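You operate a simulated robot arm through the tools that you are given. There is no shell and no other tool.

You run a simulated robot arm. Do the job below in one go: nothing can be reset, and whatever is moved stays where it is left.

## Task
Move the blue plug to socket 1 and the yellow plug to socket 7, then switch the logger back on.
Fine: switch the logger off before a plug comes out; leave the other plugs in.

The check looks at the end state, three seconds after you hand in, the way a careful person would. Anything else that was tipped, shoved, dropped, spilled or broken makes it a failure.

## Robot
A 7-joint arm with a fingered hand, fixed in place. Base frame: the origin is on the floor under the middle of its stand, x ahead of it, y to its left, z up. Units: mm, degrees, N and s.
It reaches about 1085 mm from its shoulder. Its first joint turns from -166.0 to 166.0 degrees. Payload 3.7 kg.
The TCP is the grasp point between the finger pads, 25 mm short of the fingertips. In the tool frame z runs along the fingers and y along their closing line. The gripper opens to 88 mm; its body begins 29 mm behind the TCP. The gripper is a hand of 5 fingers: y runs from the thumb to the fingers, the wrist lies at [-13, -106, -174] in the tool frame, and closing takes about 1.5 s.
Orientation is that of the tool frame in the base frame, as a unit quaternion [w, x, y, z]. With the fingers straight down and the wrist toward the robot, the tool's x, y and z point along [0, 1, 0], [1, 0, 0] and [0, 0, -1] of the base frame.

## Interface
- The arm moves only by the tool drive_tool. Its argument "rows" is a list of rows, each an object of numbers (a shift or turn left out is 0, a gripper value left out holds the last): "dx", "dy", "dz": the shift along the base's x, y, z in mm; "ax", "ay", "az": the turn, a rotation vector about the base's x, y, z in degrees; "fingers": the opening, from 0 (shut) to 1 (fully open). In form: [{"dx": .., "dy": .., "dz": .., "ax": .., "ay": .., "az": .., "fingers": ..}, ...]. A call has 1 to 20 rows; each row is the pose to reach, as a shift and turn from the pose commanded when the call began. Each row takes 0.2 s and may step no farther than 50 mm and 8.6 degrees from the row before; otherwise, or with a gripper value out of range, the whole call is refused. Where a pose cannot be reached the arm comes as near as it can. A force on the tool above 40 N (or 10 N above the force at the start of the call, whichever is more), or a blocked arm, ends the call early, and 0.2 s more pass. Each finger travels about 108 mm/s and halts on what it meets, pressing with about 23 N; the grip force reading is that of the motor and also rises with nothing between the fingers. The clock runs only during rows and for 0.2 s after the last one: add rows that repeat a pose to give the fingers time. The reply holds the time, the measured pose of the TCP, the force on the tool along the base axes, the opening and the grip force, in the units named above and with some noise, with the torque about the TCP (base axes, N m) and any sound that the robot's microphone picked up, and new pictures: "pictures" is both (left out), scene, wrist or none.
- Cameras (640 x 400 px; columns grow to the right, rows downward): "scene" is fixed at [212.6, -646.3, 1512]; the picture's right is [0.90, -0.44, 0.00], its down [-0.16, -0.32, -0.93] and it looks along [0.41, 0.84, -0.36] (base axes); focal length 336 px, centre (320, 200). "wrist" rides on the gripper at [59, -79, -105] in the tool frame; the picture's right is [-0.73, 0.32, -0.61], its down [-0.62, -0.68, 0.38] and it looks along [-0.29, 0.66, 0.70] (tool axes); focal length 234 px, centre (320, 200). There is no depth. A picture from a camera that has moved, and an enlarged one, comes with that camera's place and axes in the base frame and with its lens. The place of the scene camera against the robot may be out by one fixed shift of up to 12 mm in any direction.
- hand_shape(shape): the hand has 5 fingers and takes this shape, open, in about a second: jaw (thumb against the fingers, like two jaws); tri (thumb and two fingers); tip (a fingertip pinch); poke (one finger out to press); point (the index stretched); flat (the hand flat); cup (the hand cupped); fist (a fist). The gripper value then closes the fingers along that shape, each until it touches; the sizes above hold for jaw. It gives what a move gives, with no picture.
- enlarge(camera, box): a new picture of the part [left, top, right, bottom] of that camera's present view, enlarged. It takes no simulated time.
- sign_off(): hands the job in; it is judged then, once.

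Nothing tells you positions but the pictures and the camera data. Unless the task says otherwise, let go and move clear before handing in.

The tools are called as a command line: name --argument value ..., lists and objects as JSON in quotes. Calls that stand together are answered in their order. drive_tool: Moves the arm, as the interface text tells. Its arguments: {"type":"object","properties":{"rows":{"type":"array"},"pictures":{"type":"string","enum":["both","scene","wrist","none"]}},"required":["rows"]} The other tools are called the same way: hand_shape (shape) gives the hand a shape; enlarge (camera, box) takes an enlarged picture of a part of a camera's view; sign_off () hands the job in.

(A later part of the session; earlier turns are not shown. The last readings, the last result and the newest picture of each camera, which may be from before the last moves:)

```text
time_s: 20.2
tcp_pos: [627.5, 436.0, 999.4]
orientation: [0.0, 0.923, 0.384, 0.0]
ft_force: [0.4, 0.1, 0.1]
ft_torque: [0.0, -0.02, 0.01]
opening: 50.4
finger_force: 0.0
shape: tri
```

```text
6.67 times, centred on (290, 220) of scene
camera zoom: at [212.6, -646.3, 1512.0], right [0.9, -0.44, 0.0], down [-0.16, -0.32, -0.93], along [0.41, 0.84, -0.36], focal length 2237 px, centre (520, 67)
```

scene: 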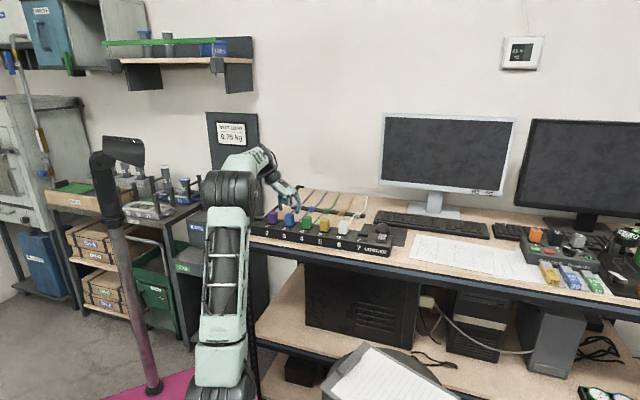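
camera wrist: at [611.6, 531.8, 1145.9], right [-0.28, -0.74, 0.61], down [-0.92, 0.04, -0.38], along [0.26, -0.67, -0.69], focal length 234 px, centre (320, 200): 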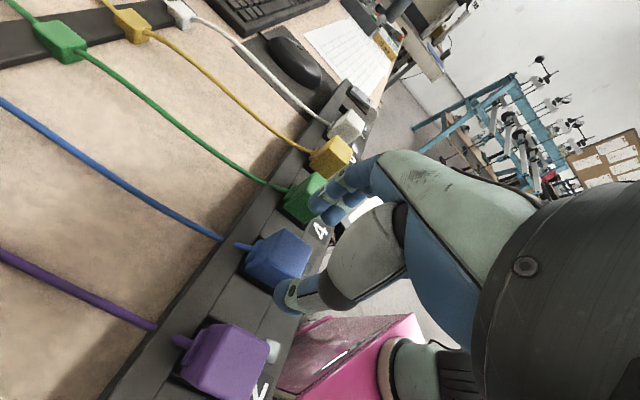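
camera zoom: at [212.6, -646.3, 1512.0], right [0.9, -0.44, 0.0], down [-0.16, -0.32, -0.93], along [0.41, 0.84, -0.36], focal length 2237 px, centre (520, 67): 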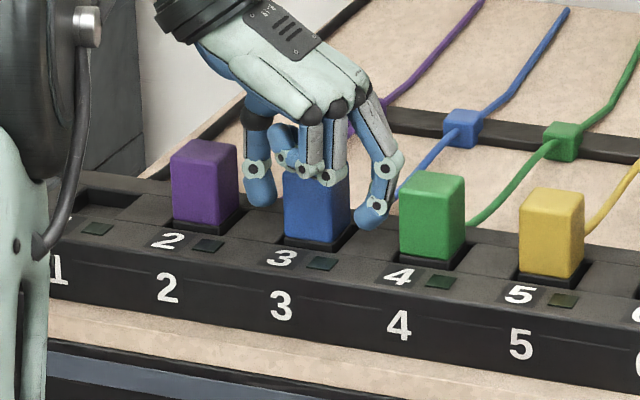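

The thumb sits in the gap toward purple and the two fingers in the gap toward green, all clear of the neighbours. I'll close on the blue plug.

drive_tool --rows '[{"fingers": 0.4}, {"fingers": 0.3}, {"fingers": 0.2}, {"fingers": 0.1}, {"fingers": 0.1}, {"fingers": 0.1}]' --pictures "none"

enlarge --camera "wrist" --box '[220, 140, 380, 320]'

enlarge --camera "scene" --box '[250, 190, 330, 250]'

```text
time_s: 21.6
tcp_pos: [627.5, 435.6, 997.6]
orientation: [0.001, 0.924, 0.383, 0.0]
ft_force: [0.5, 0.2, 0.3]
ft_torque: [0.0, 0.0, -0.01]
opening: 24.8
finger_force: 23.0
shape: tri
```

```text
2.22 times, centred on (300, 230) of wrist
camera zoom: at [611.9, 532.2, 1103.0], right [-0.28, -0.74, 0.61], down [-0.92, 0.04, -0.38], along [0.26, -0.67, -0.69], focal length 520 px, centre (364, 133)
```

zoom: 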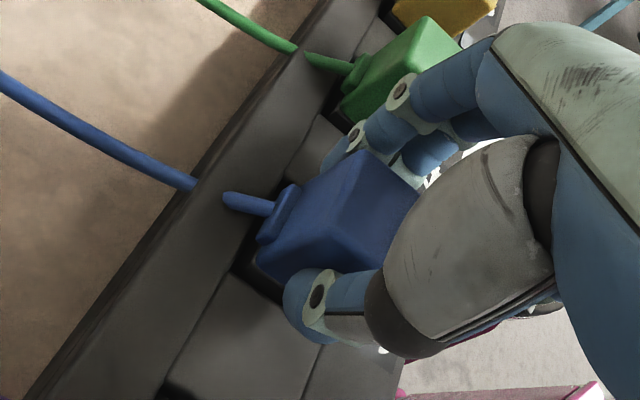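

```text
6.67 times, centred on (290, 220) of scene
camera zoom: at [212.6, -646.3, 1512.0], right [0.9, -0.44, 0.0], down [-0.16, -0.32, -0.93], along [0.41, 0.84, -0.36], focal length 2237 px, centre (520, 67)
```

zoom: 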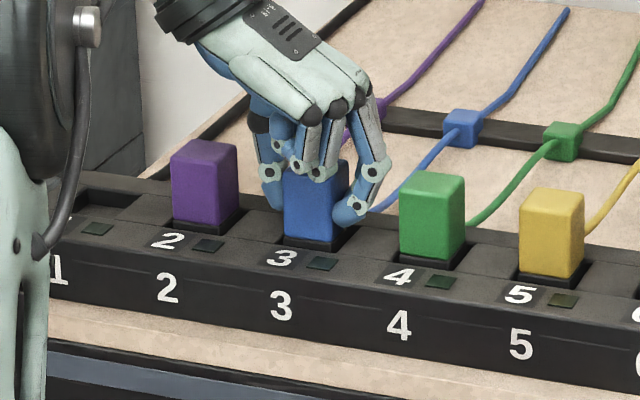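

The hand grips the blue plug (24.8 mm, 23 N). I'll pull it straight up gently.

drive_tool --rows '[{"dz": 3}, {"dz": 6}, {"dz": 10}, {"dz": 15}, {"dz": 20}, {"dz": 25}]' --pictures "none"

enlarge --camera "wrist" --box '[180, 140, 380, 320]'

enlarge --camera "scene" --box '[240, 180, 340, 250]'

```text
time_s: 23.0
tcp_pos: [626.9, 435.9, 1024.4]
orientation: [0.001, 0.923, 0.384, 0.0]
ft_force: [-0.1, -0.4, -0.3]
ft_torque: [-0.02, 0.01, -0.02]
opening: 24.8
finger_force: 22.9
shape: tri
```

```text
2.22 times, centred on (280, 230) of wrist
camera zoom: at [611.4, 532.3, 1128.1], right [-0.28, -0.74, 0.61], down [-0.92, 0.04, -0.38], along [0.26, -0.67, -0.69], focal length 520 px, centre (409, 133)
```

zoom: 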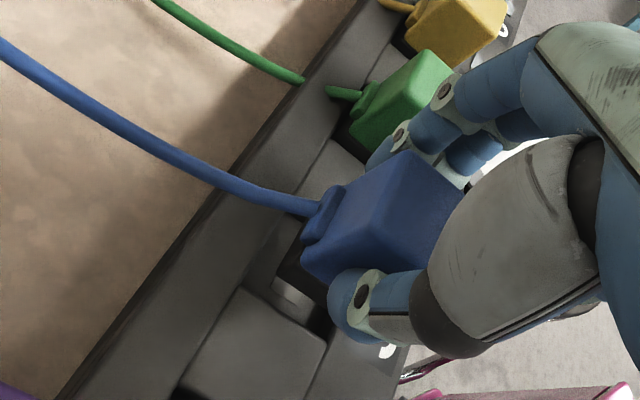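

```text
5.71 times, centred on (290, 215) of scene
camera zoom: at [212.6, -646.3, 1512.0], right [0.9, -0.44, 0.0], down [-0.16, -0.32, -0.93], along [0.41, 0.84, -0.36], focal length 1918 px, centre (491, 114)
```

zoom: 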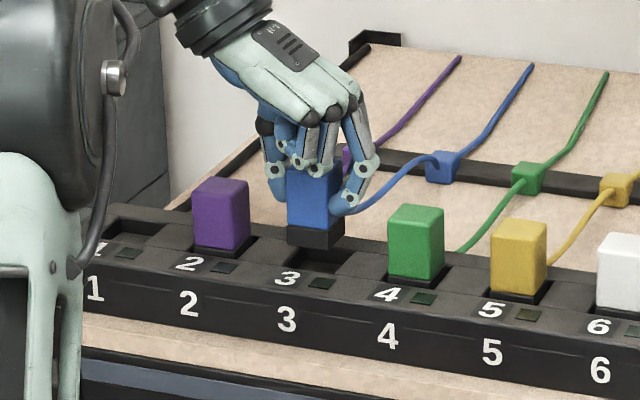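

Blue came out cleanly, with its collar visible. I'll lift it above the purple plug and carry it over to socket 1 (estimated (526.5, 533)).

drive_tool --rows '[{"dz": 20}, {"dz": 40}, {"dz": 60}, {"dz": 65}, {"dx": -12, "dy": 12, "dz": 65}, {"dx": -30, "dy": 29.5, "dz": 65}, {"dx": -50, "dy": 49, "dz": 65}, {"dx": -70, "dy": 69, "dz": 65}, {"dx": -90, "dy": 89, "dz": 65}, {"dx": -99.5, "dy": 98.3, "dz": 65}, {"dx": -99.5, "dy": 98.3, "dz": 65}]'

enlarge --camera "wrist" --box '[160, 180, 360, 360]'

enlarge --camera "scene" --box '[220, 150, 330, 250]'

```text
time_s: 25.4
tcp_pos: [527.7, 534.6, 1090.3]
orientation: [0.001, 0.924, 0.383, 0.0]
ft_force: [0.3, 0.1, -0.2]
ft_torque: [-0.04, -0.02, 0.01]
opening: 24.7
finger_force: 22.8
shape: tri
camera wrist: at [512.1, 630.9, 1192.9], right [-0.28, -0.74, 0.61], down [-0.92, 0.04, -0.38], along [0.26, -0.67, -0.69], focal length 234 px, centre (320, 200)
```

scene: 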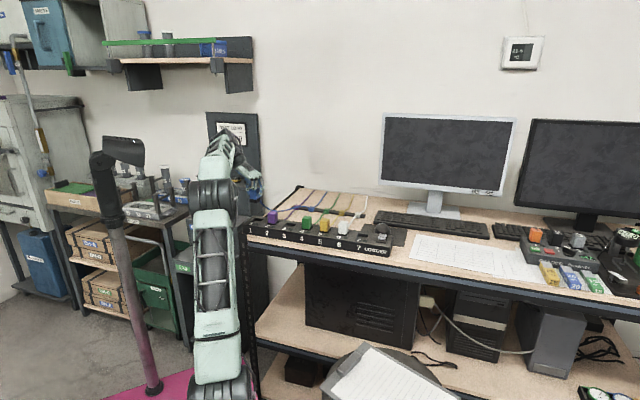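
wrist: 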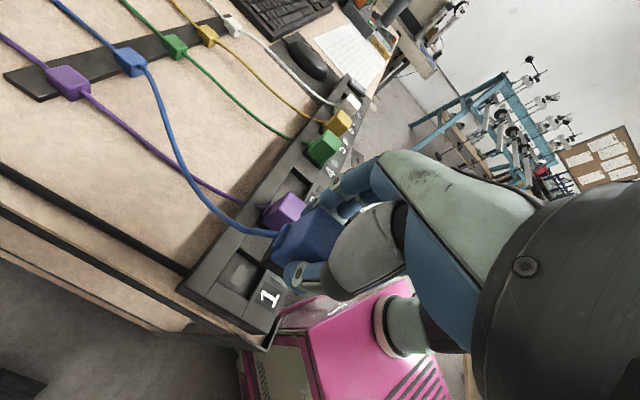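

```text
2.22 times, centred on (260, 270) of wrist
camera zoom: at [512.1, 630.9, 1192.9], right [-0.28, -0.74, 0.61], down [-0.92, 0.04, -0.38], along [0.26, -0.67, -0.69], focal length 520 px, centre (453, 44)
```

zoom: 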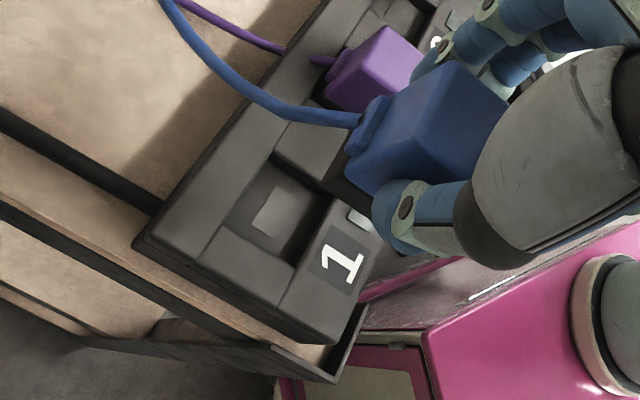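

```text
4.00 times, centred on (275, 200) of scene
camera zoom: at [212.6, -646.3, 1512.0], right [0.9, -0.44, 0.0], down [-0.16, -0.32, -0.93], along [0.41, 0.84, -0.36], focal length 1342 px, centre (500, 200)
```

zoom: 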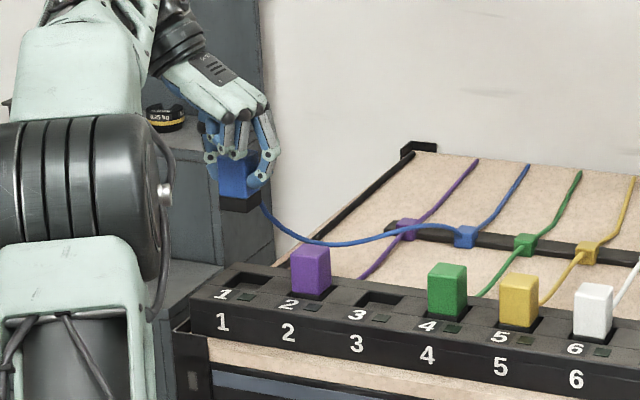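

enlarge --camera "wrist" --box '[210, 225, 310, 325]'

enlarge --camera "scene" --box '[240, 205, 300, 245]'

```text
4.00 times, centred on (260, 275) of wrist
camera zoom: at [512.1, 630.9, 1192.9], right [-0.28, -0.74, 0.61], down [-0.92, 0.04, -0.38], along [0.26, -0.67, -0.69], focal length 937 px, centre (560, -100)
```

zoom: 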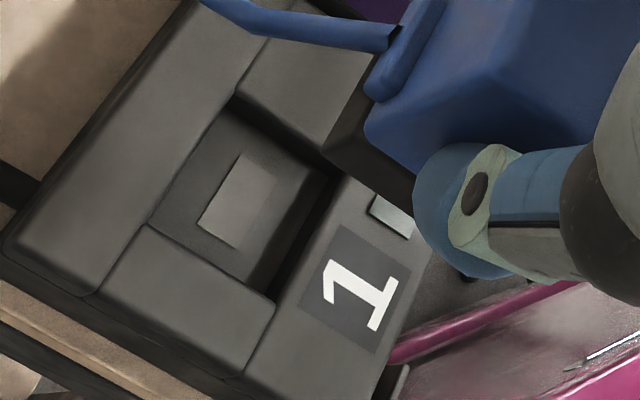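

```text
10.00 times, centred on (270, 225) of scene
camera zoom: at [212.6, -646.3, 1512.0], right [0.9, -0.44, 0.0], down [-0.16, -0.32, -0.93], along [0.41, 0.84, -0.36], focal length 3356 px, centre (820, -50)
```

zoom: 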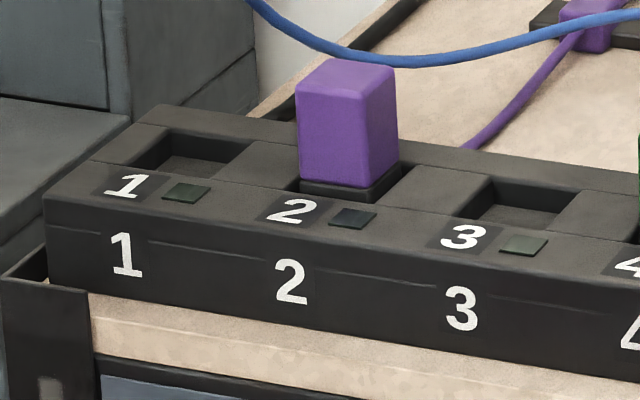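

Pocket 1 measures about 36 mm square, centred near (526.5, 534.5). I'll lower the plug to just above the strip and compare alignment from both cameras.

drive_tool --rows '[{"dy": 0.7, "dz": -20}, {"dy": 0.7, "dz": -40}, {"dy": 0.7, "dz": -55}, {"dy": 0.7, "dz": -65}, {"dy": 0.7, "dz": -67}, {"dy": 0.7, "dz": -67}]' --pictures "none"

enlarge --camera "wrist" --box '[200, 190, 330, 320]'

enlarge --camera "scene" --box '[235, 190, 305, 245]'

```text
time_s: 26.8
tcp_pos: [527.7, 535.7, 1022.5]
orientation: [0.001, 0.924, 0.384, 0.0]
ft_force: [0.4, -0.4, -0.8]
ft_torque: [0.01, 0.01, -0.02]
opening: 24.6
finger_force: 22.5
shape: tri
```

```text
3.08 times, centred on (265, 255) of wrist
camera zoom: at [512.4, 631.7, 1126.3], right [-0.28, -0.74, 0.61], down [-0.92, 0.04, -0.38], along [0.26, -0.67, -0.69], focal length 720 px, centre (489, 31)
```

zoom: 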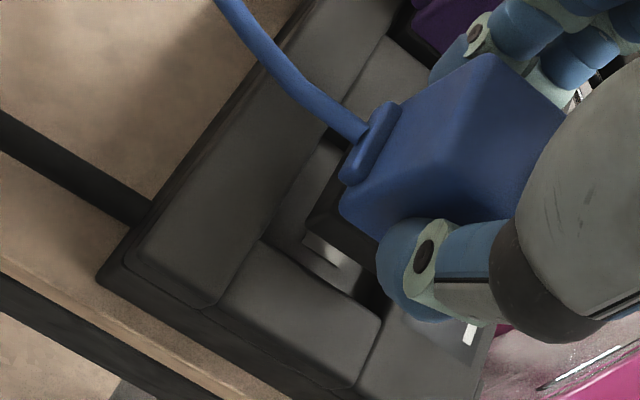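

```text
7.27 times, centred on (270, 218) of scene
camera zoom: at [212.6, -646.3, 1512.0], right [0.9, -0.44, 0.0], down [-0.16, -0.32, -0.93], along [0.41, 0.84, -0.36], focal length 2440 px, centre (684, 73)
```

zoom: 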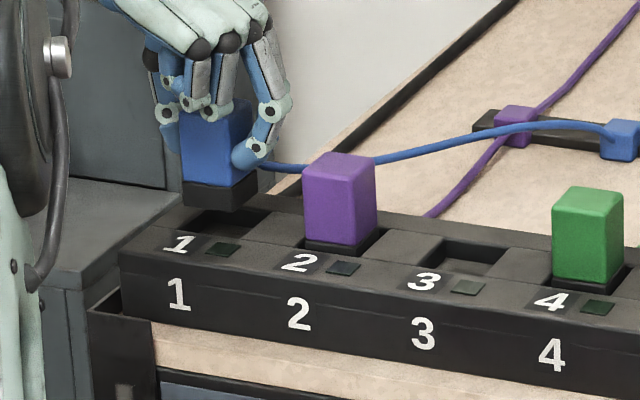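

Both views agree the plug is within about 1 mm of pocket 1's centre; I'll make a small correction of (+0.3, -0.9) and lower it gently into the socket.

drive_tool --rows '[{"dx": 0.3, "dy": -0.9, "dz": -2}, {"dx": 0.3, "dy": -0.9, "dz": -6}, {"dx": 0.3, "dy": -0.9, "dz": -10}, {"dx": 0.3, "dy": -0.9, "dz": -13}, {"dx": 0.3, "dy": -0.9, "dz": -16}]' --pictures "none"

enlarge --camera "wrist" --box '[200, 190, 330, 320]'

enlarge --camera "scene" --box '[235, 190, 305, 245]'

```text
time_s: 28.0
tcp_pos: [529.4, 533.6, 1005.6]
orientation: [0.0, 0.923, 0.384, 0.001]
ft_force: [0.4, 0.0, -0.8]
ft_torque: [-0.01, -0.02, -0.02]
opening: 24.7
finger_force: 22.1
shape: tri
```

```text
3.08 times, centred on (265, 255) of wrist
camera zoom: at [512.7, 630.5, 1110.1], right [-0.28, -0.74, 0.61], down [-0.92, 0.04, -0.38], along [0.26, -0.67, -0.69], focal length 720 px, centre (489, 31)
```

zoom: 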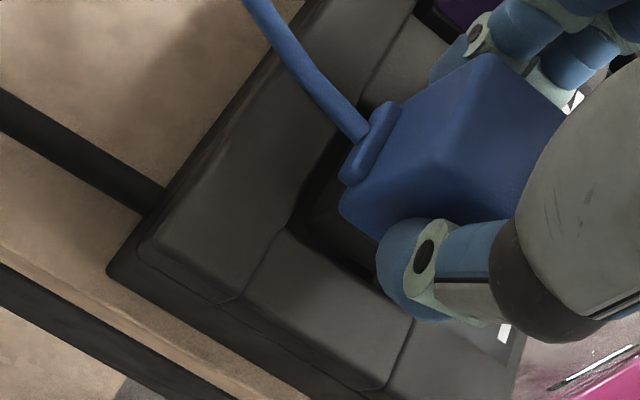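

```text
7.27 times, centred on (270, 218) of scene
camera zoom: at [212.6, -646.3, 1512.0], right [0.9, -0.44, 0.0], down [-0.16, -0.32, -0.93], along [0.41, 0.84, -0.36], focal length 2440 px, centre (684, 73)
```

zoom: 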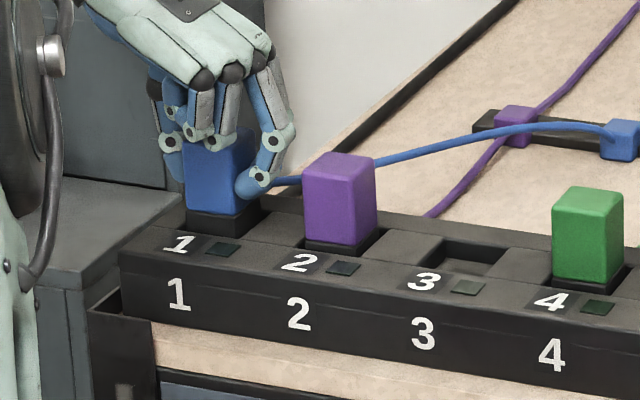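

The collar is entering the pocket with no side force. I'll continue down to the seated height.

drive_tool --rows '[{"dz": -2}, {"dz": -4}, {"dz": -6}, {"dz": -7}, {"dz": -7.5}]' --pictures "none"

enlarge --camera "wrist" --box '[200, 190, 330, 320]'

enlarge --camera "scene" --box '[235, 190, 305, 245]'

```text
time_s: 29.2
tcp_pos: [528.0, 534.0, 998.8]
orientation: [0.002, 0.924, 0.383, 0.001]
ft_force: [0.7, 0.8, 1.1]
ft_torque: [-0.01, -0.03, 0.01]
opening: 24.3
finger_force: 22.9
shape: tri
```

```text
3.08 times, centred on (265, 255) of wrist
camera zoom: at [512.6, 630.4, 1102.6], right [-0.28, -0.74, 0.61], down [-0.92, 0.04, -0.38], along [0.26, -0.67, -0.69], focal length 720 px, centre (489, 31)
```

zoom: 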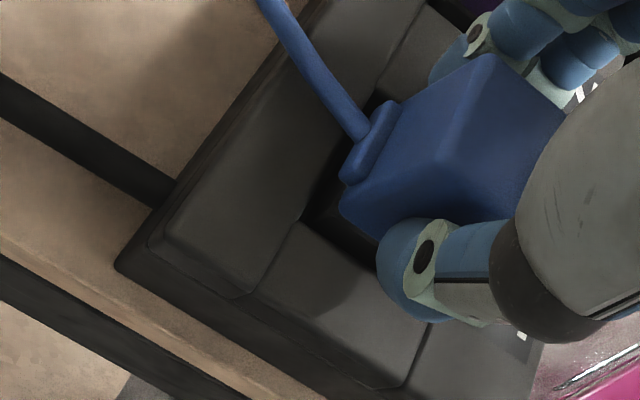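

```text
7.27 times, centred on (270, 218) of scene
camera zoom: at [212.6, -646.3, 1512.0], right [0.9, -0.44, 0.0], down [-0.16, -0.32, -0.93], along [0.41, 0.84, -0.36], focal length 2440 px, centre (684, 73)
```

zoom: 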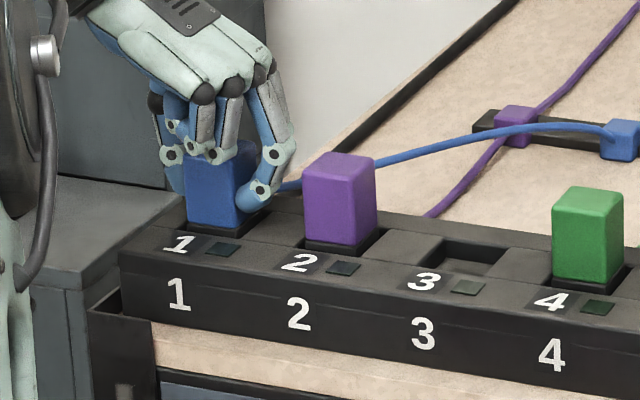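

The plug is at its seated height with little force. I'll press down a couple of millimetres more to be sure it bottoms out.

drive_tool --rows '[{"dz": -1}, {"dz": -2}, {"dz": -3}]' --pictures "none"

```text
time_s: 30.0
tcp_pos: [527.9, 533.5, 996.9]
orientation: [0.0, 0.924, 0.383, 0.001]
ft_force: [1.6, 2.3, 18.3]
ft_torque: [0.07, 0.01, 0.02]
opening: 25.4
finger_force: 23.1
shape: tri
```

Force rose to 18 N, so the plug is bottomed in socket 1. I'll relax the push, open the fingers partway and lift straight up.

drive_tool --rows '[{"dz": 1.5}, {"dz": 1.5, "fingers": 0.4}, {"dz": 1.5, "fingers": 0.57}, {"dz": 1.5, "fingers": 0.57}, {"dz": 1.5, "fingers": 0.57}, {"dz": 12, "fingers": 0.57}, {"dz": 30, "fingers": 0.57}, {"dz": 60, "fingers": 0.57}, {"dz": 90, "fingers": 0.57}, {"dz": 90, "fingers": 0.57}]' --pictures "none"

enlarge --camera "wrist" --box '[160, 190, 360, 340]'

enlarge --camera "scene" --box '[235, 190, 305, 245]'

```text
time_s: 32.2
tcp_pos: [528.8, 534.2, 1085.4]
orientation: [0.001, 0.924, 0.383, 0.0]
ft_force: [-0.2, 0.4, -0.6]
ft_torque: [0.02, 0.02, -0.02]
opening: 49.6
finger_force: 0.1
shape: tri
```

```text
2.67 times, centred on (260, 265) of wrist
camera zoom: at [512.9, 630.2, 1189.7], right [-0.28, -0.74, 0.61], down [-0.92, 0.04, -0.38], along [0.26, -0.67, -0.69], focal length 624 px, centre (480, 27)
```

zoom: 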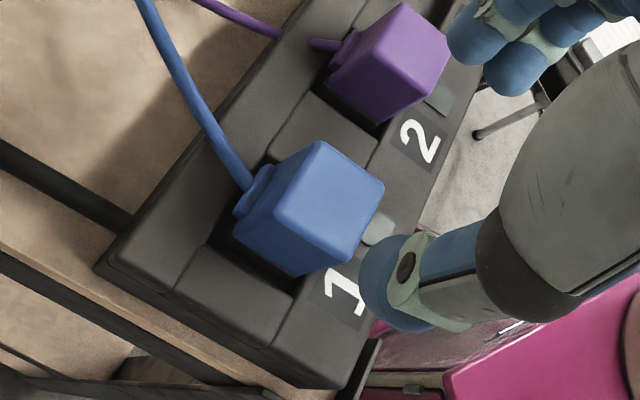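

```text
7.27 times, centred on (270, 218) of scene
camera zoom: at [212.6, -646.3, 1512.0], right [0.9, -0.44, 0.0], down [-0.16, -0.32, -0.93], along [0.41, 0.84, -0.36], focal length 2440 px, centre (684, 73)
```

zoom: 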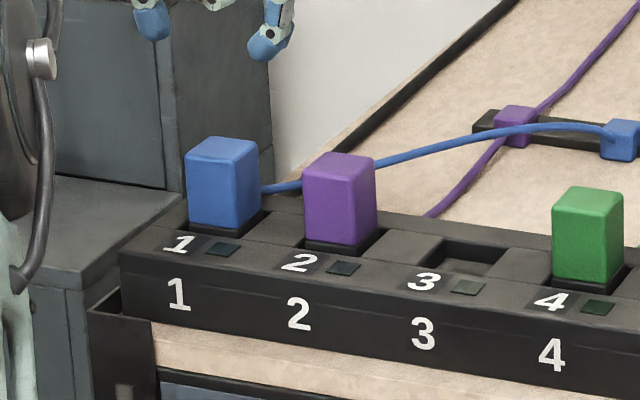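

enlarge --camera "scene" --box '[245, 203, 293, 238]'

enlarge --camera "wrist" --box '[225, 180, 315, 300]'

```text
11.43 times, centred on (269, 220) of scene
camera zoom: at [212.6, -646.3, 1512.0], right [0.9, -0.44, 0.0], down [-0.16, -0.32, -0.93], along [0.41, 0.84, -0.36], focal length 3835 px, centre (903, -34)
```

zoom: 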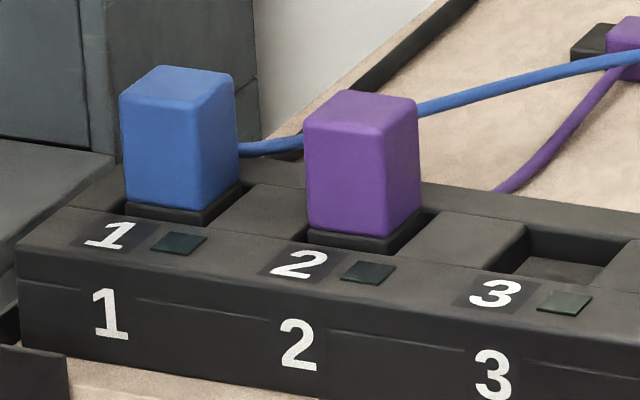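

```text
3.33 times, centred on (270, 240) of wrist
camera zoom: at [512.9, 630.2, 1189.7], right [-0.28, -0.74, 0.61], down [-0.92, 0.04, -0.38], along [0.26, -0.67, -0.69], focal length 781 px, centre (487, 67)
```

zoom: 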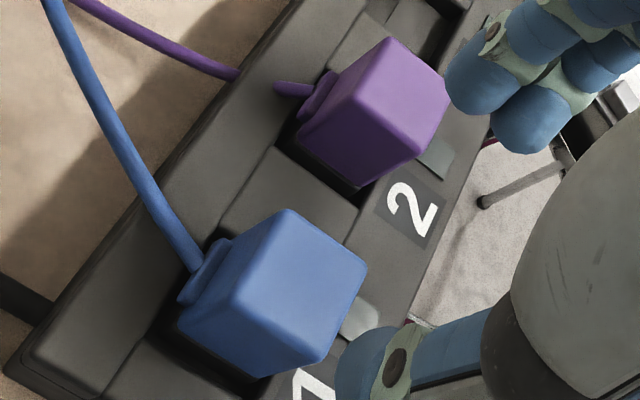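

enlarge --camera "scene" --box '[250, 205, 270, 225]'

enlarge --camera "scene" --box '[264, 207, 284, 227]'

```text
16.00 times, centred on (260, 215) of scene
camera zoom: at [212.6, -646.3, 1512.0], right [0.9, -0.44, 0.0], down [-0.16, -0.32, -0.93], along [0.41, 0.84, -0.36], focal length 5369 px, centre (1280, -40)
```

zoom: 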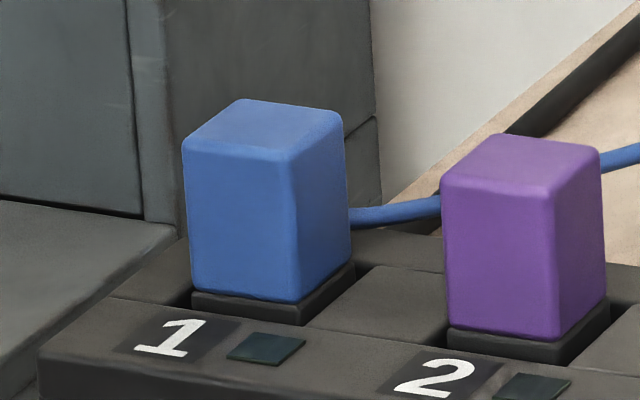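

```text
16.00 times, centred on (274, 217) of scene
camera zoom: at [212.6, -646.3, 1512.0], right [0.9, -0.44, 0.0], down [-0.16, -0.32, -0.93], along [0.41, 0.84, -0.36], focal length 5369 px, centre (1056, -72)
```

zoom: 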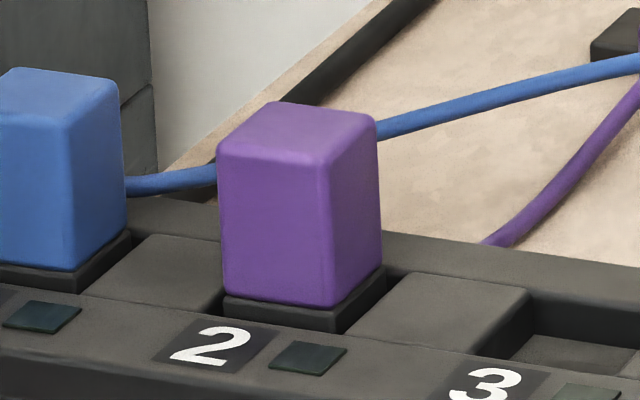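

Blue sits upright and at the same depth as purple, so it looks properly seated in socket 1. Next I'll move above the yellow plug in socket 5 (estimated (725.3, 336.4)).

drive_tool --rows '[{"dx": 15, "dy": -15, "dz": 5}, {"dx": 35, "dy": -35, "dz": 10}, {"dx": 55, "dy": -54.5, "dz": 10}, {"dx": 75, "dy": -74, "dz": 10}, {"dx": 95, "dy": -94, "dz": 10}, {"dx": 115, "dy": -114, "dz": 10}, {"dx": 135, "dy": -134, "dz": 10}, {"dx": 155, "dy": -153, "dz": 10}, {"dx": 175, "dy": -173, "dz": 5}, {"dx": 190, "dy": -188, "dz": -10}, {"dx": 198.3, "dy": -196.2, "dz": -30}, {"dx": 198.3, "dy": -196.2, "dz": -44}, {"dx": 198.3, "dy": -196.2, "dz": -44}]'

enlarge --camera "wrist" --box '[190, 160, 350, 320]'

enlarge --camera "scene" --box '[285, 170, 365, 250]'

```text
time_s: 35.0
tcp_pos: [724.4, 337.2, 1042.6]
orientation: [0.001, 0.923, 0.384, 0.001]
ft_force: [-0.1, -1.3, 0.1]
ft_torque: [-0.01, -0.03, 0.03]
opening: 49.5
finger_force: 0.0
shape: tri
camera wrist: at [710.3, 433.9, 1145.7], right [-0.28, -0.74, 0.61], down [-0.92, 0.04, -0.38], along [0.26, -0.67, -0.69], focal length 234 px, centre (320, 200)
```

scene: 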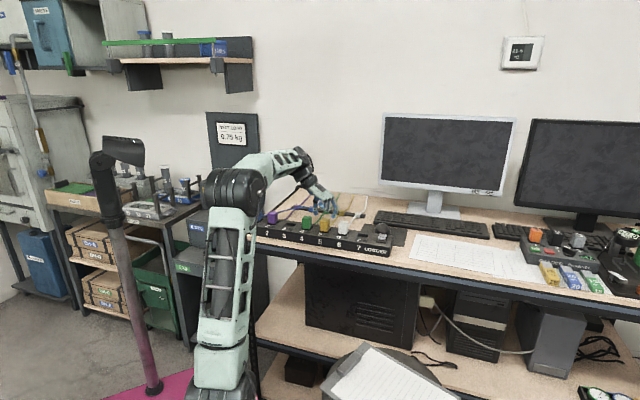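
wrist: 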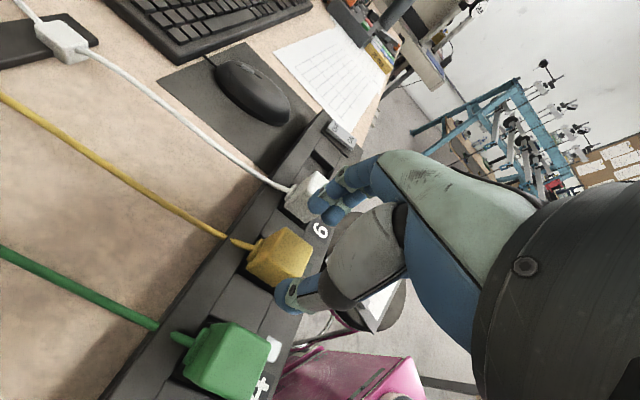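

```text
2.50 times, centred on (270, 240) of wrist
camera zoom: at [710.3, 433.9, 1145.7], right [-0.28, -0.74, 0.61], down [-0.92, 0.04, -0.38], along [0.26, -0.67, -0.69], focal length 585 px, centre (445, 100)
```

zoom: 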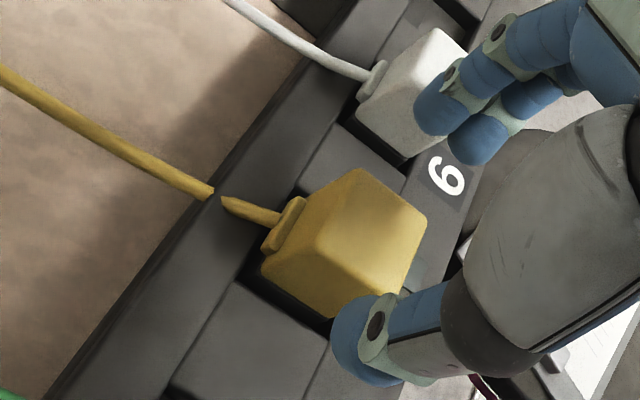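

```text
5.00 times, centred on (325, 210) of scene
camera zoom: at [212.6, -646.3, 1512.0], right [0.9, -0.44, 0.0], down [-0.16, -0.32, -0.93], along [0.41, 0.84, -0.36], focal length 1678 px, centre (295, 150)
```

zoom: 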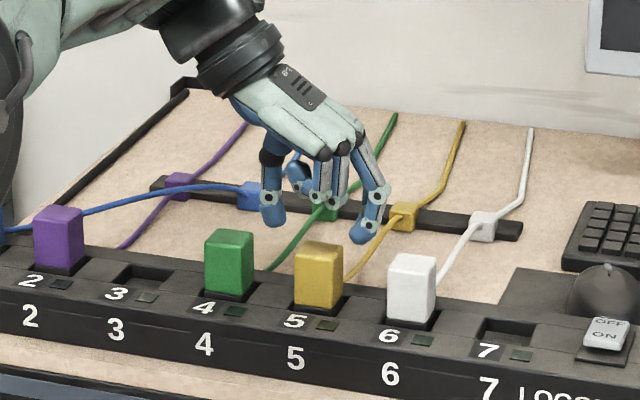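

The yellow plug sits under the hand almost exactly as blue did (about 1 mm offset). I'll correct, descend to the same grip height, and check before closing.

drive_tool --rows '[{"dx": 0.9, "dy": -0.5, "dz": -15}, {"dx": 0.9, "dy": -0.5, "dz": -28}, {"dx": 0.9, "dy": -0.5, "dz": -38}, {"dx": 0.9, "dy": -0.5, "dz": -42.7}, {"dx": 0.9, "dy": -0.5, "dz": -42.7}]' --pictures "none"

enlarge --camera "wrist" --box '[220, 140, 380, 320]'

enlarge --camera "scene" --box '[285, 190, 365, 250]'

```text
time_s: 36.2
tcp_pos: [728.3, 337.1, 999.4]
orientation: [0.001, 0.923, 0.385, 0.0]
ft_force: [0.9, 0.6, 0.6]
ft_torque: [-0.01, 0.02, 0.0]
opening: 49.5
finger_force: 0.1
shape: tri
```

```text
2.22 times, centred on (300, 230) of wrist
camera zoom: at [711.9, 433.8, 1103.3], right [-0.28, -0.74, 0.61], down [-0.92, 0.04, -0.38], along [0.26, -0.67, -0.69], focal length 520 px, centre (364, 133)
```

zoom: 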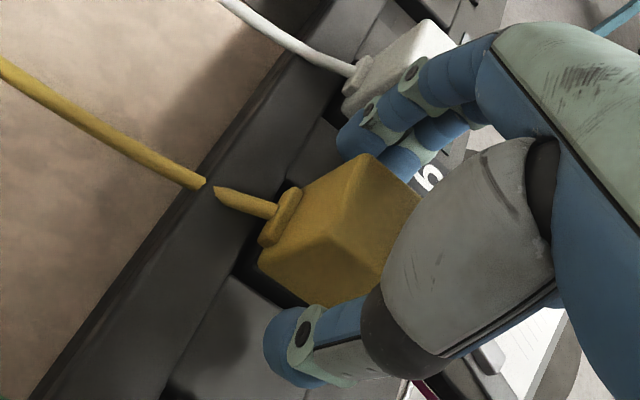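

```text
6.67 times, centred on (325, 220) of scene
camera zoom: at [212.6, -646.3, 1512.0], right [0.9, -0.44, 0.0], down [-0.16, -0.32, -0.93], along [0.41, 0.84, -0.36], focal length 2237 px, centre (287, 67)
```

zoom: 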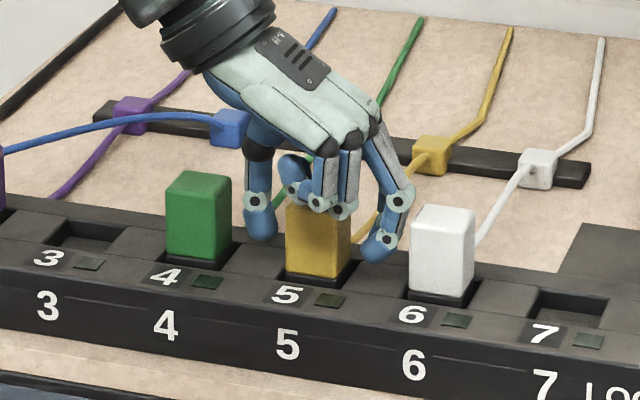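

The fingers straddle yellow cleanly, clear of green and white. Closing now, then a gentle pull straight up.

drive_tool --rows '[{"fingers": 0.4}, {"fingers": 0.3}, {"fingers": 0.2}, {"fingers": 0.1}, {"fingers": 0.1}, {"fingers": 0.1}]' --pictures "none"

enlarge --camera "scene" --box '[285, 190, 365, 250]'

enlarge --camera "wrist" --box '[220, 140, 380, 320]'

```text
time_s: 37.6
tcp_pos: [727.2, 337.7, 999.4]
orientation: [0.001, 0.923, 0.384, 0.0]
ft_force: [-0.3, -0.5, 0.4]
ft_torque: [0.01, -0.01, -0.02]
opening: 24.6
finger_force: 23.6
shape: tri
```

```text
6.67 times, centred on (325, 220) of scene
camera zoom: at [212.6, -646.3, 1512.0], right [0.9, -0.44, 0.0], down [-0.16, -0.32, -0.93], along [0.41, 0.84, -0.36], focal length 2237 px, centre (287, 67)
```

zoom: 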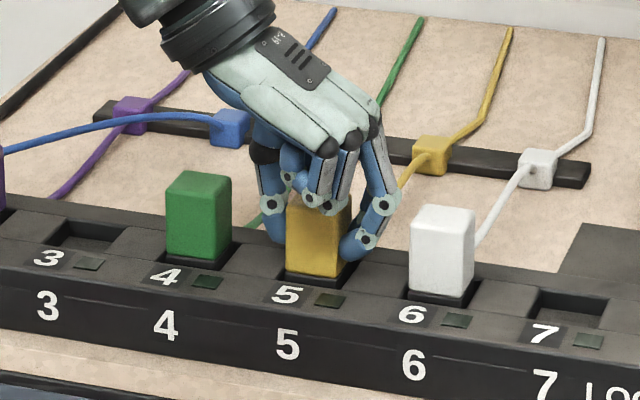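

```text
2.22 times, centred on (300, 230) of wrist
camera zoom: at [711.9, 433.9, 1103.4], right [-0.28, -0.74, 0.61], down [-0.92, 0.04, -0.38], along [0.26, -0.67, -0.69], focal length 520 px, centre (364, 133)
```

zoom: 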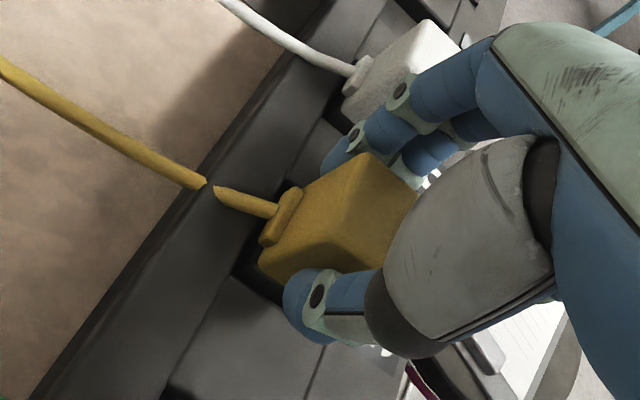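

Yellow is gripped (24.6 mm, 23.6 N). Lifting it straight out.

drive_tool --rows '[{"dz": 3}, {"dz": 6}, {"dz": 10}, {"dz": 15}, {"dz": 23}, {"dz": 23}]' --pictures "none"

enlarge --camera "wrist" --box '[200, 190, 330, 320]'

enlarge --camera "scene" --box '[285, 190, 365, 250]'

```text
time_s: 39.0
tcp_pos: [727.6, 337.3, 1021.2]
orientation: [0.0, 0.923, 0.384, 0.0]
ft_force: [0.1, 0.2, -0.3]
ft_torque: [-0.02, -0.02, 0.02]
opening: 24.8
finger_force: 22.8
shape: tri
```

```text
3.08 times, centred on (265, 255) of wrist
camera zoom: at [711.7, 434.0, 1126.2], right [-0.28, -0.74, 0.61], down [-0.92, 0.04, -0.38], along [0.26, -0.67, -0.69], focal length 720 px, centre (489, 31)
```

zoom: 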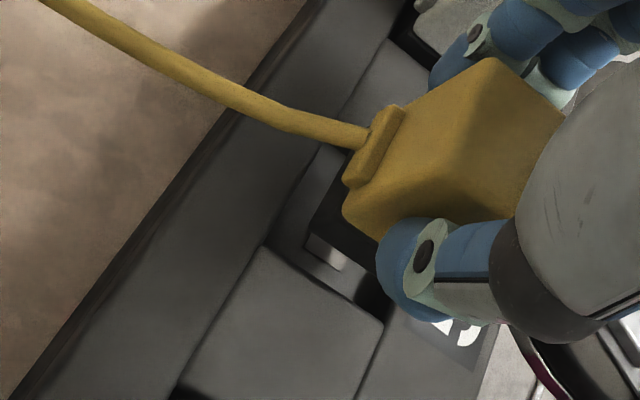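

```text
6.67 times, centred on (325, 220) of scene
camera zoom: at [212.6, -646.3, 1512.0], right [0.9, -0.44, 0.0], down [-0.16, -0.32, -0.93], along [0.41, 0.84, -0.36], focal length 2237 px, centre (287, 67)
```

zoom: 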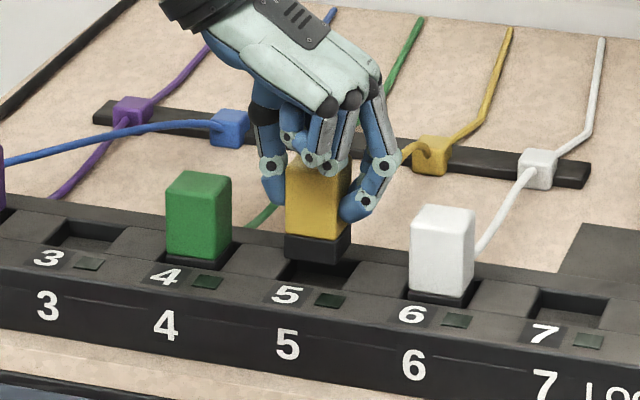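

Yellow is out and pocket 5's reference view is recorded. I'll raise it above white and carry it to socket 7 (target about (825.3, 238)).

drive_tool --rows '[{"dz": 20}, {"dz": 40}, {"dz": 60}, {"dz": 67}, {"dx": 12, "dy": -12, "dz": 67}, {"dx": 30, "dy": -29.5, "dz": 67}, {"dx": 50, "dy": -49, "dz": 67}, {"dx": 70, "dy": -69, "dz": 67}, {"dx": 90, "dy": -89, "dz": 67}, {"dx": 99.3, "dy": -98.2, "dz": 67}, {"dx": 99.3, "dy": -98.2, "dz": 67}]'

enlarge --camera "wrist" --box '[180, 200, 340, 340]'

enlarge --camera "scene" --box '[310, 160, 410, 260]'

```text
time_s: 41.4
tcp_pos: [827.2, 239.2, 1089.4]
orientation: [0.002, 0.923, 0.384, -0.001]
ft_force: [-1.0, -0.1, 0.0]
ft_torque: [-0.02, 0.0, 0.0]
opening: 24.5
finger_force: 23.3
shape: tri
camera wrist: at [811.7, 335.6, 1192.8], right [-0.28, -0.74, 0.61], down [-0.92, 0.04, -0.38], along [0.26, -0.67, -0.69], focal length 234 px, centre (320, 200)
```

scene: 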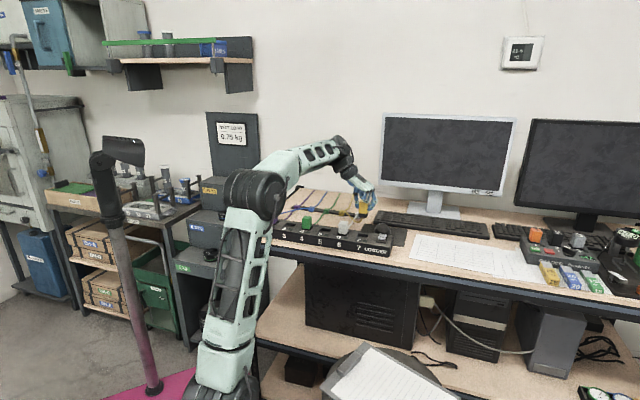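
wrist: 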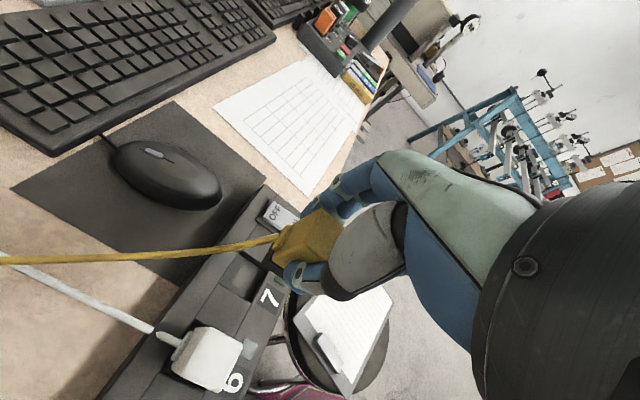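

```text
2.86 times, centred on (260, 270) of wrist
camera zoom: at [811.7, 335.6, 1192.8], right [-0.28, -0.74, 0.61], down [-0.92, 0.04, -0.38], along [0.26, -0.67, -0.69], focal length 669 px, centre (491, 0)
```

zoom: 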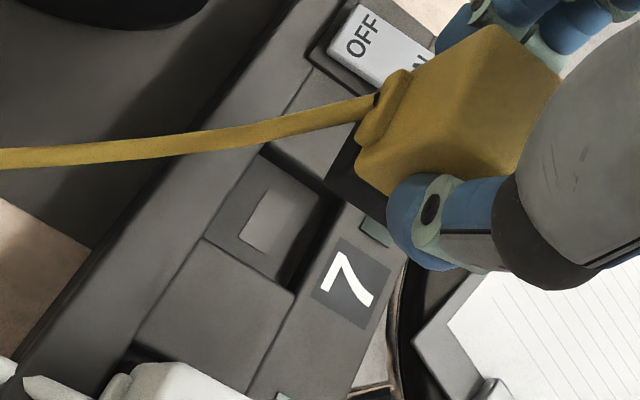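

```text
4.00 times, centred on (360, 210) of scene
camera zoom: at [212.6, -646.3, 1512.0], right [0.9, -0.44, 0.0], down [-0.16, -0.32, -0.93], along [0.41, 0.84, -0.36], focal length 1342 px, centre (160, 160)
```

zoom: 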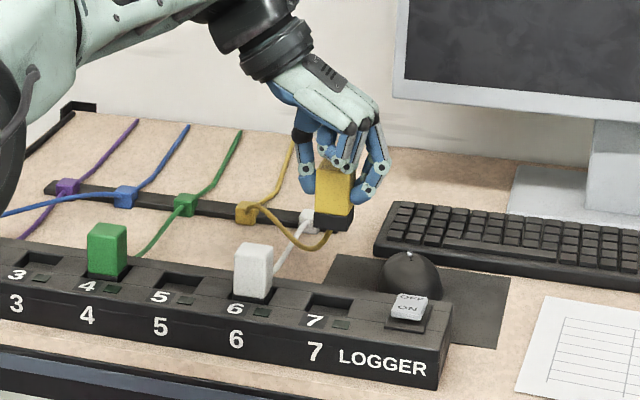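

Pocket 7 is clear below the plug. Lowering to just above the strip for the same alignment comparison.

drive_tool --rows '[{"dx": -0.4, "dz": -20}, {"dx": -0.4, "dz": -40}, {"dx": -0.4, "dz": -55}, {"dx": -0.4, "dz": -64}, {"dx": -0.4, "dz": -66.6}, {"dx": -0.4, "dz": -66.6}]' --pictures "none"

enlarge --camera "wrist" --box '[200, 190, 330, 320]'

enlarge --camera "scene" --box '[325, 190, 405, 250]'

```text
time_s: 42.8
tcp_pos: [826.5, 238.5, 1021.9]
orientation: [0.001, 0.923, 0.384, 0.0]
ft_force: [0.0, -0.7, -0.3]
ft_torque: [0.0, 0.0, 0.01]
opening: 25.0
finger_force: 22.8
shape: tri
```

```text
3.08 times, centred on (265, 255) of wrist
camera zoom: at [810.9, 335.7, 1125.9], right [-0.28, -0.74, 0.61], down [-0.92, 0.04, -0.38], along [0.26, -0.67, -0.69], focal length 720 px, centre (489, 31)
```

zoom: 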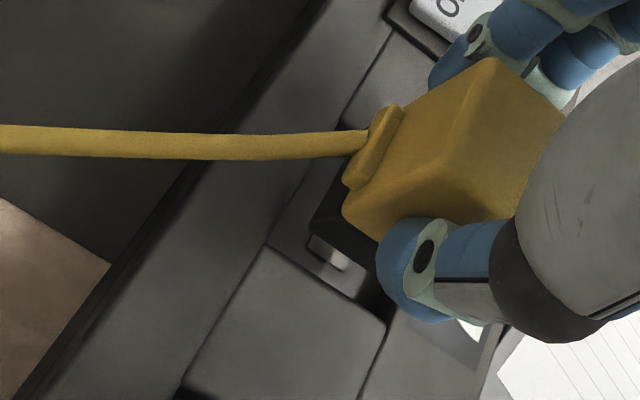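

```text
6.67 times, centred on (365, 220) of scene
camera zoom: at [212.6, -646.3, 1512.0], right [0.9, -0.44, 0.0], down [-0.16, -0.32, -0.93], along [0.41, 0.84, -0.36], focal length 2237 px, centre (20, 67)
```

zoom: 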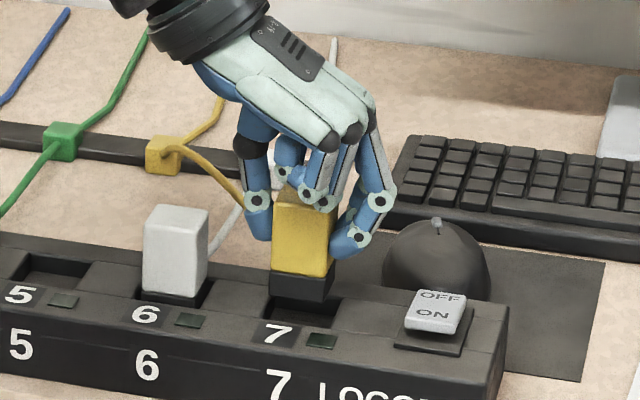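

The view matches the pocket-5 reference to within about 0.7 mm. Applying (+0.3, -0.5) and lowering into socket 7.

drive_tool --rows '[{"dx": 0.3, "dy": -0.5, "dz": -3}, {"dx": 0.3, "dy": -0.5, "dz": -7}, {"dx": 0.3, "dy": -0.5, "dz": -11}, {"dx": 0.3, "dy": -0.5, "dz": -14}, {"dx": 0.3, "dy": -0.5, "dz": -17}, {"dx": 0.3, "dy": -0.5, "dz": -20}]' --pictures "none"

enlarge --camera "wrist" --box '[200, 190, 330, 320]'

enlarge --camera "scene" --box '[325, 190, 405, 250]'

```text
time_s: 44.2
tcp_pos: [825.6, 239.4, 1002.5]
orientation: [0.001, 0.924, 0.383, 0.0]
ft_force: [0.4, 0.4, -0.6]
ft_torque: [0.0, 0.01, -0.01]
opening: 24.7
finger_force: 23.0
shape: tri
```

```text
3.08 times, centred on (265, 255) of wrist
camera zoom: at [811.0, 335.4, 1106.1], right [-0.28, -0.74, 0.61], down [-0.92, 0.04, -0.38], along [0.26, -0.67, -0.69], focal length 720 px, centre (489, 31)
```

zoom: 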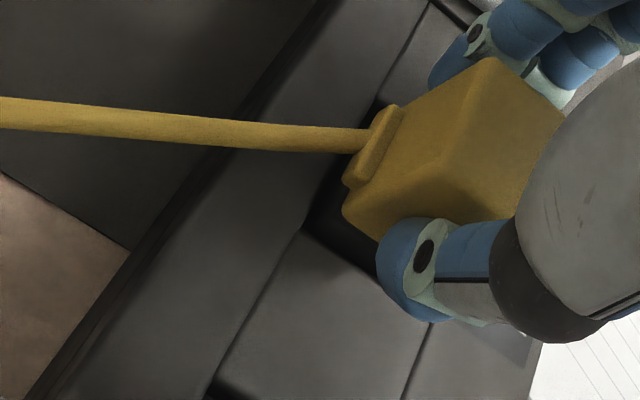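

```text
6.67 times, centred on (365, 220) of scene
camera zoom: at [212.6, -646.3, 1512.0], right [0.9, -0.44, 0.0], down [-0.16, -0.32, -0.93], along [0.41, 0.84, -0.36], focal length 2237 px, centre (20, 67)
```

zoom: 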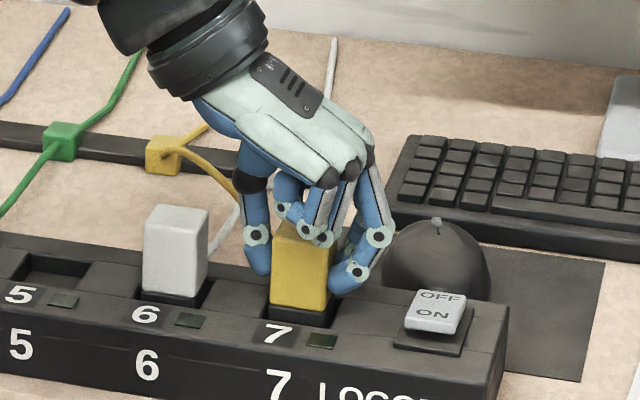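

The collar is in the pocket without any resistance. Pressing down the last few millimetres until it bottoms.

drive_tool --rows '[{"dz": -1.5}, {"dz": -3}, {"dz": -4}, {"dz": -5}, {"dz": -5.5}]' --pictures "none"

```text
time_s: 45.4
tcp_pos: [827.2, 239.1, 997.6]
orientation: [0.002, 0.924, 0.383, 0.001]
ft_force: [0.1, 1.1, 12.2]
ft_torque: [0.01, -0.05, 0.01]
opening: 25.1
finger_force: 22.7
shape: tri
```

Contact at 12 N: yellow has bottomed in socket 7. I'll relax, open partway, and lift clear.

drive_tool --rows '[{"dz": -0.7}, {"dz": 1}, {"dz": 1, "fingers": 0.4}, {"dz": 1, "fingers": 0.57}, {"dz": 1, "fingers": 0.57}, {"dz": 1, "fingers": 0.57}, {"dz": 12, "fingers": 0.57}, {"dz": 30, "fingers": 0.57}, {"dz": 60, "fingers": 0.57}, {"dz": 100, "fingers": 0.57}, {"dx": -10, "dy": 10, "dz": 130, "fingers": 0.57}, {"dx": -10, "dy": 10, "dz": 130, "fingers": 0.57}]' --pictures "none"

enlarge --camera "scene" --box '[325, 200, 385, 250]'

enlarge --camera "wrist" --box '[160, 140, 360, 340]'

```text
time_s: 48.0
tcp_pos: [817.1, 249.4, 1126.4]
orientation: [0.001, 0.924, 0.383, 0.0]
ft_force: [0.8, -1.1, 0.4]
ft_torque: [0.0, 0.0, 0.0]
opening: 50.1
finger_force: 0.1
shape: tri
```

```text
8.00 times, centred on (355, 225) of scene
camera zoom: at [212.6, -646.3, 1512.0], right [0.9, -0.44, 0.0], down [-0.16, -0.32, -0.93], along [0.41, 0.84, -0.36], focal length 2684 px, centre (40, 0)
```

zoom: 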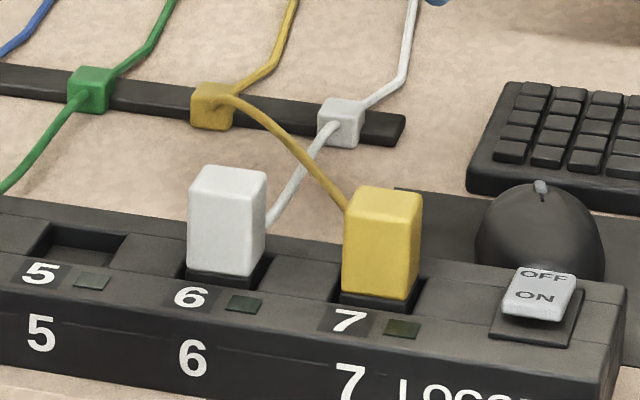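

```text
2.00 times, centred on (260, 240) of wrist
camera zoom: at [800.9, 345.3, 1230.9], right [-0.28, -0.74, 0.61], down [-0.92, 0.04, -0.38], along [0.26, -0.67, -0.69], focal length 468 px, centre (440, 120)
```

zoom: 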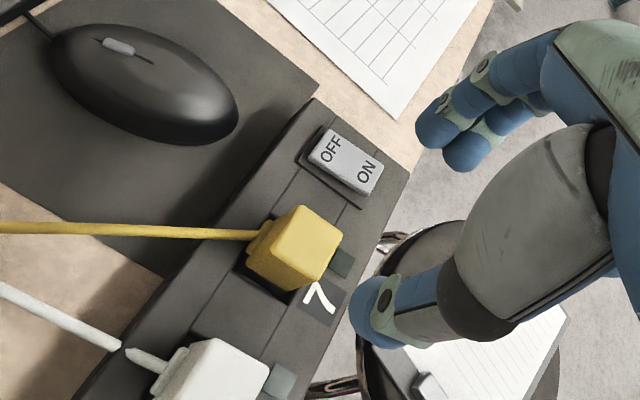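

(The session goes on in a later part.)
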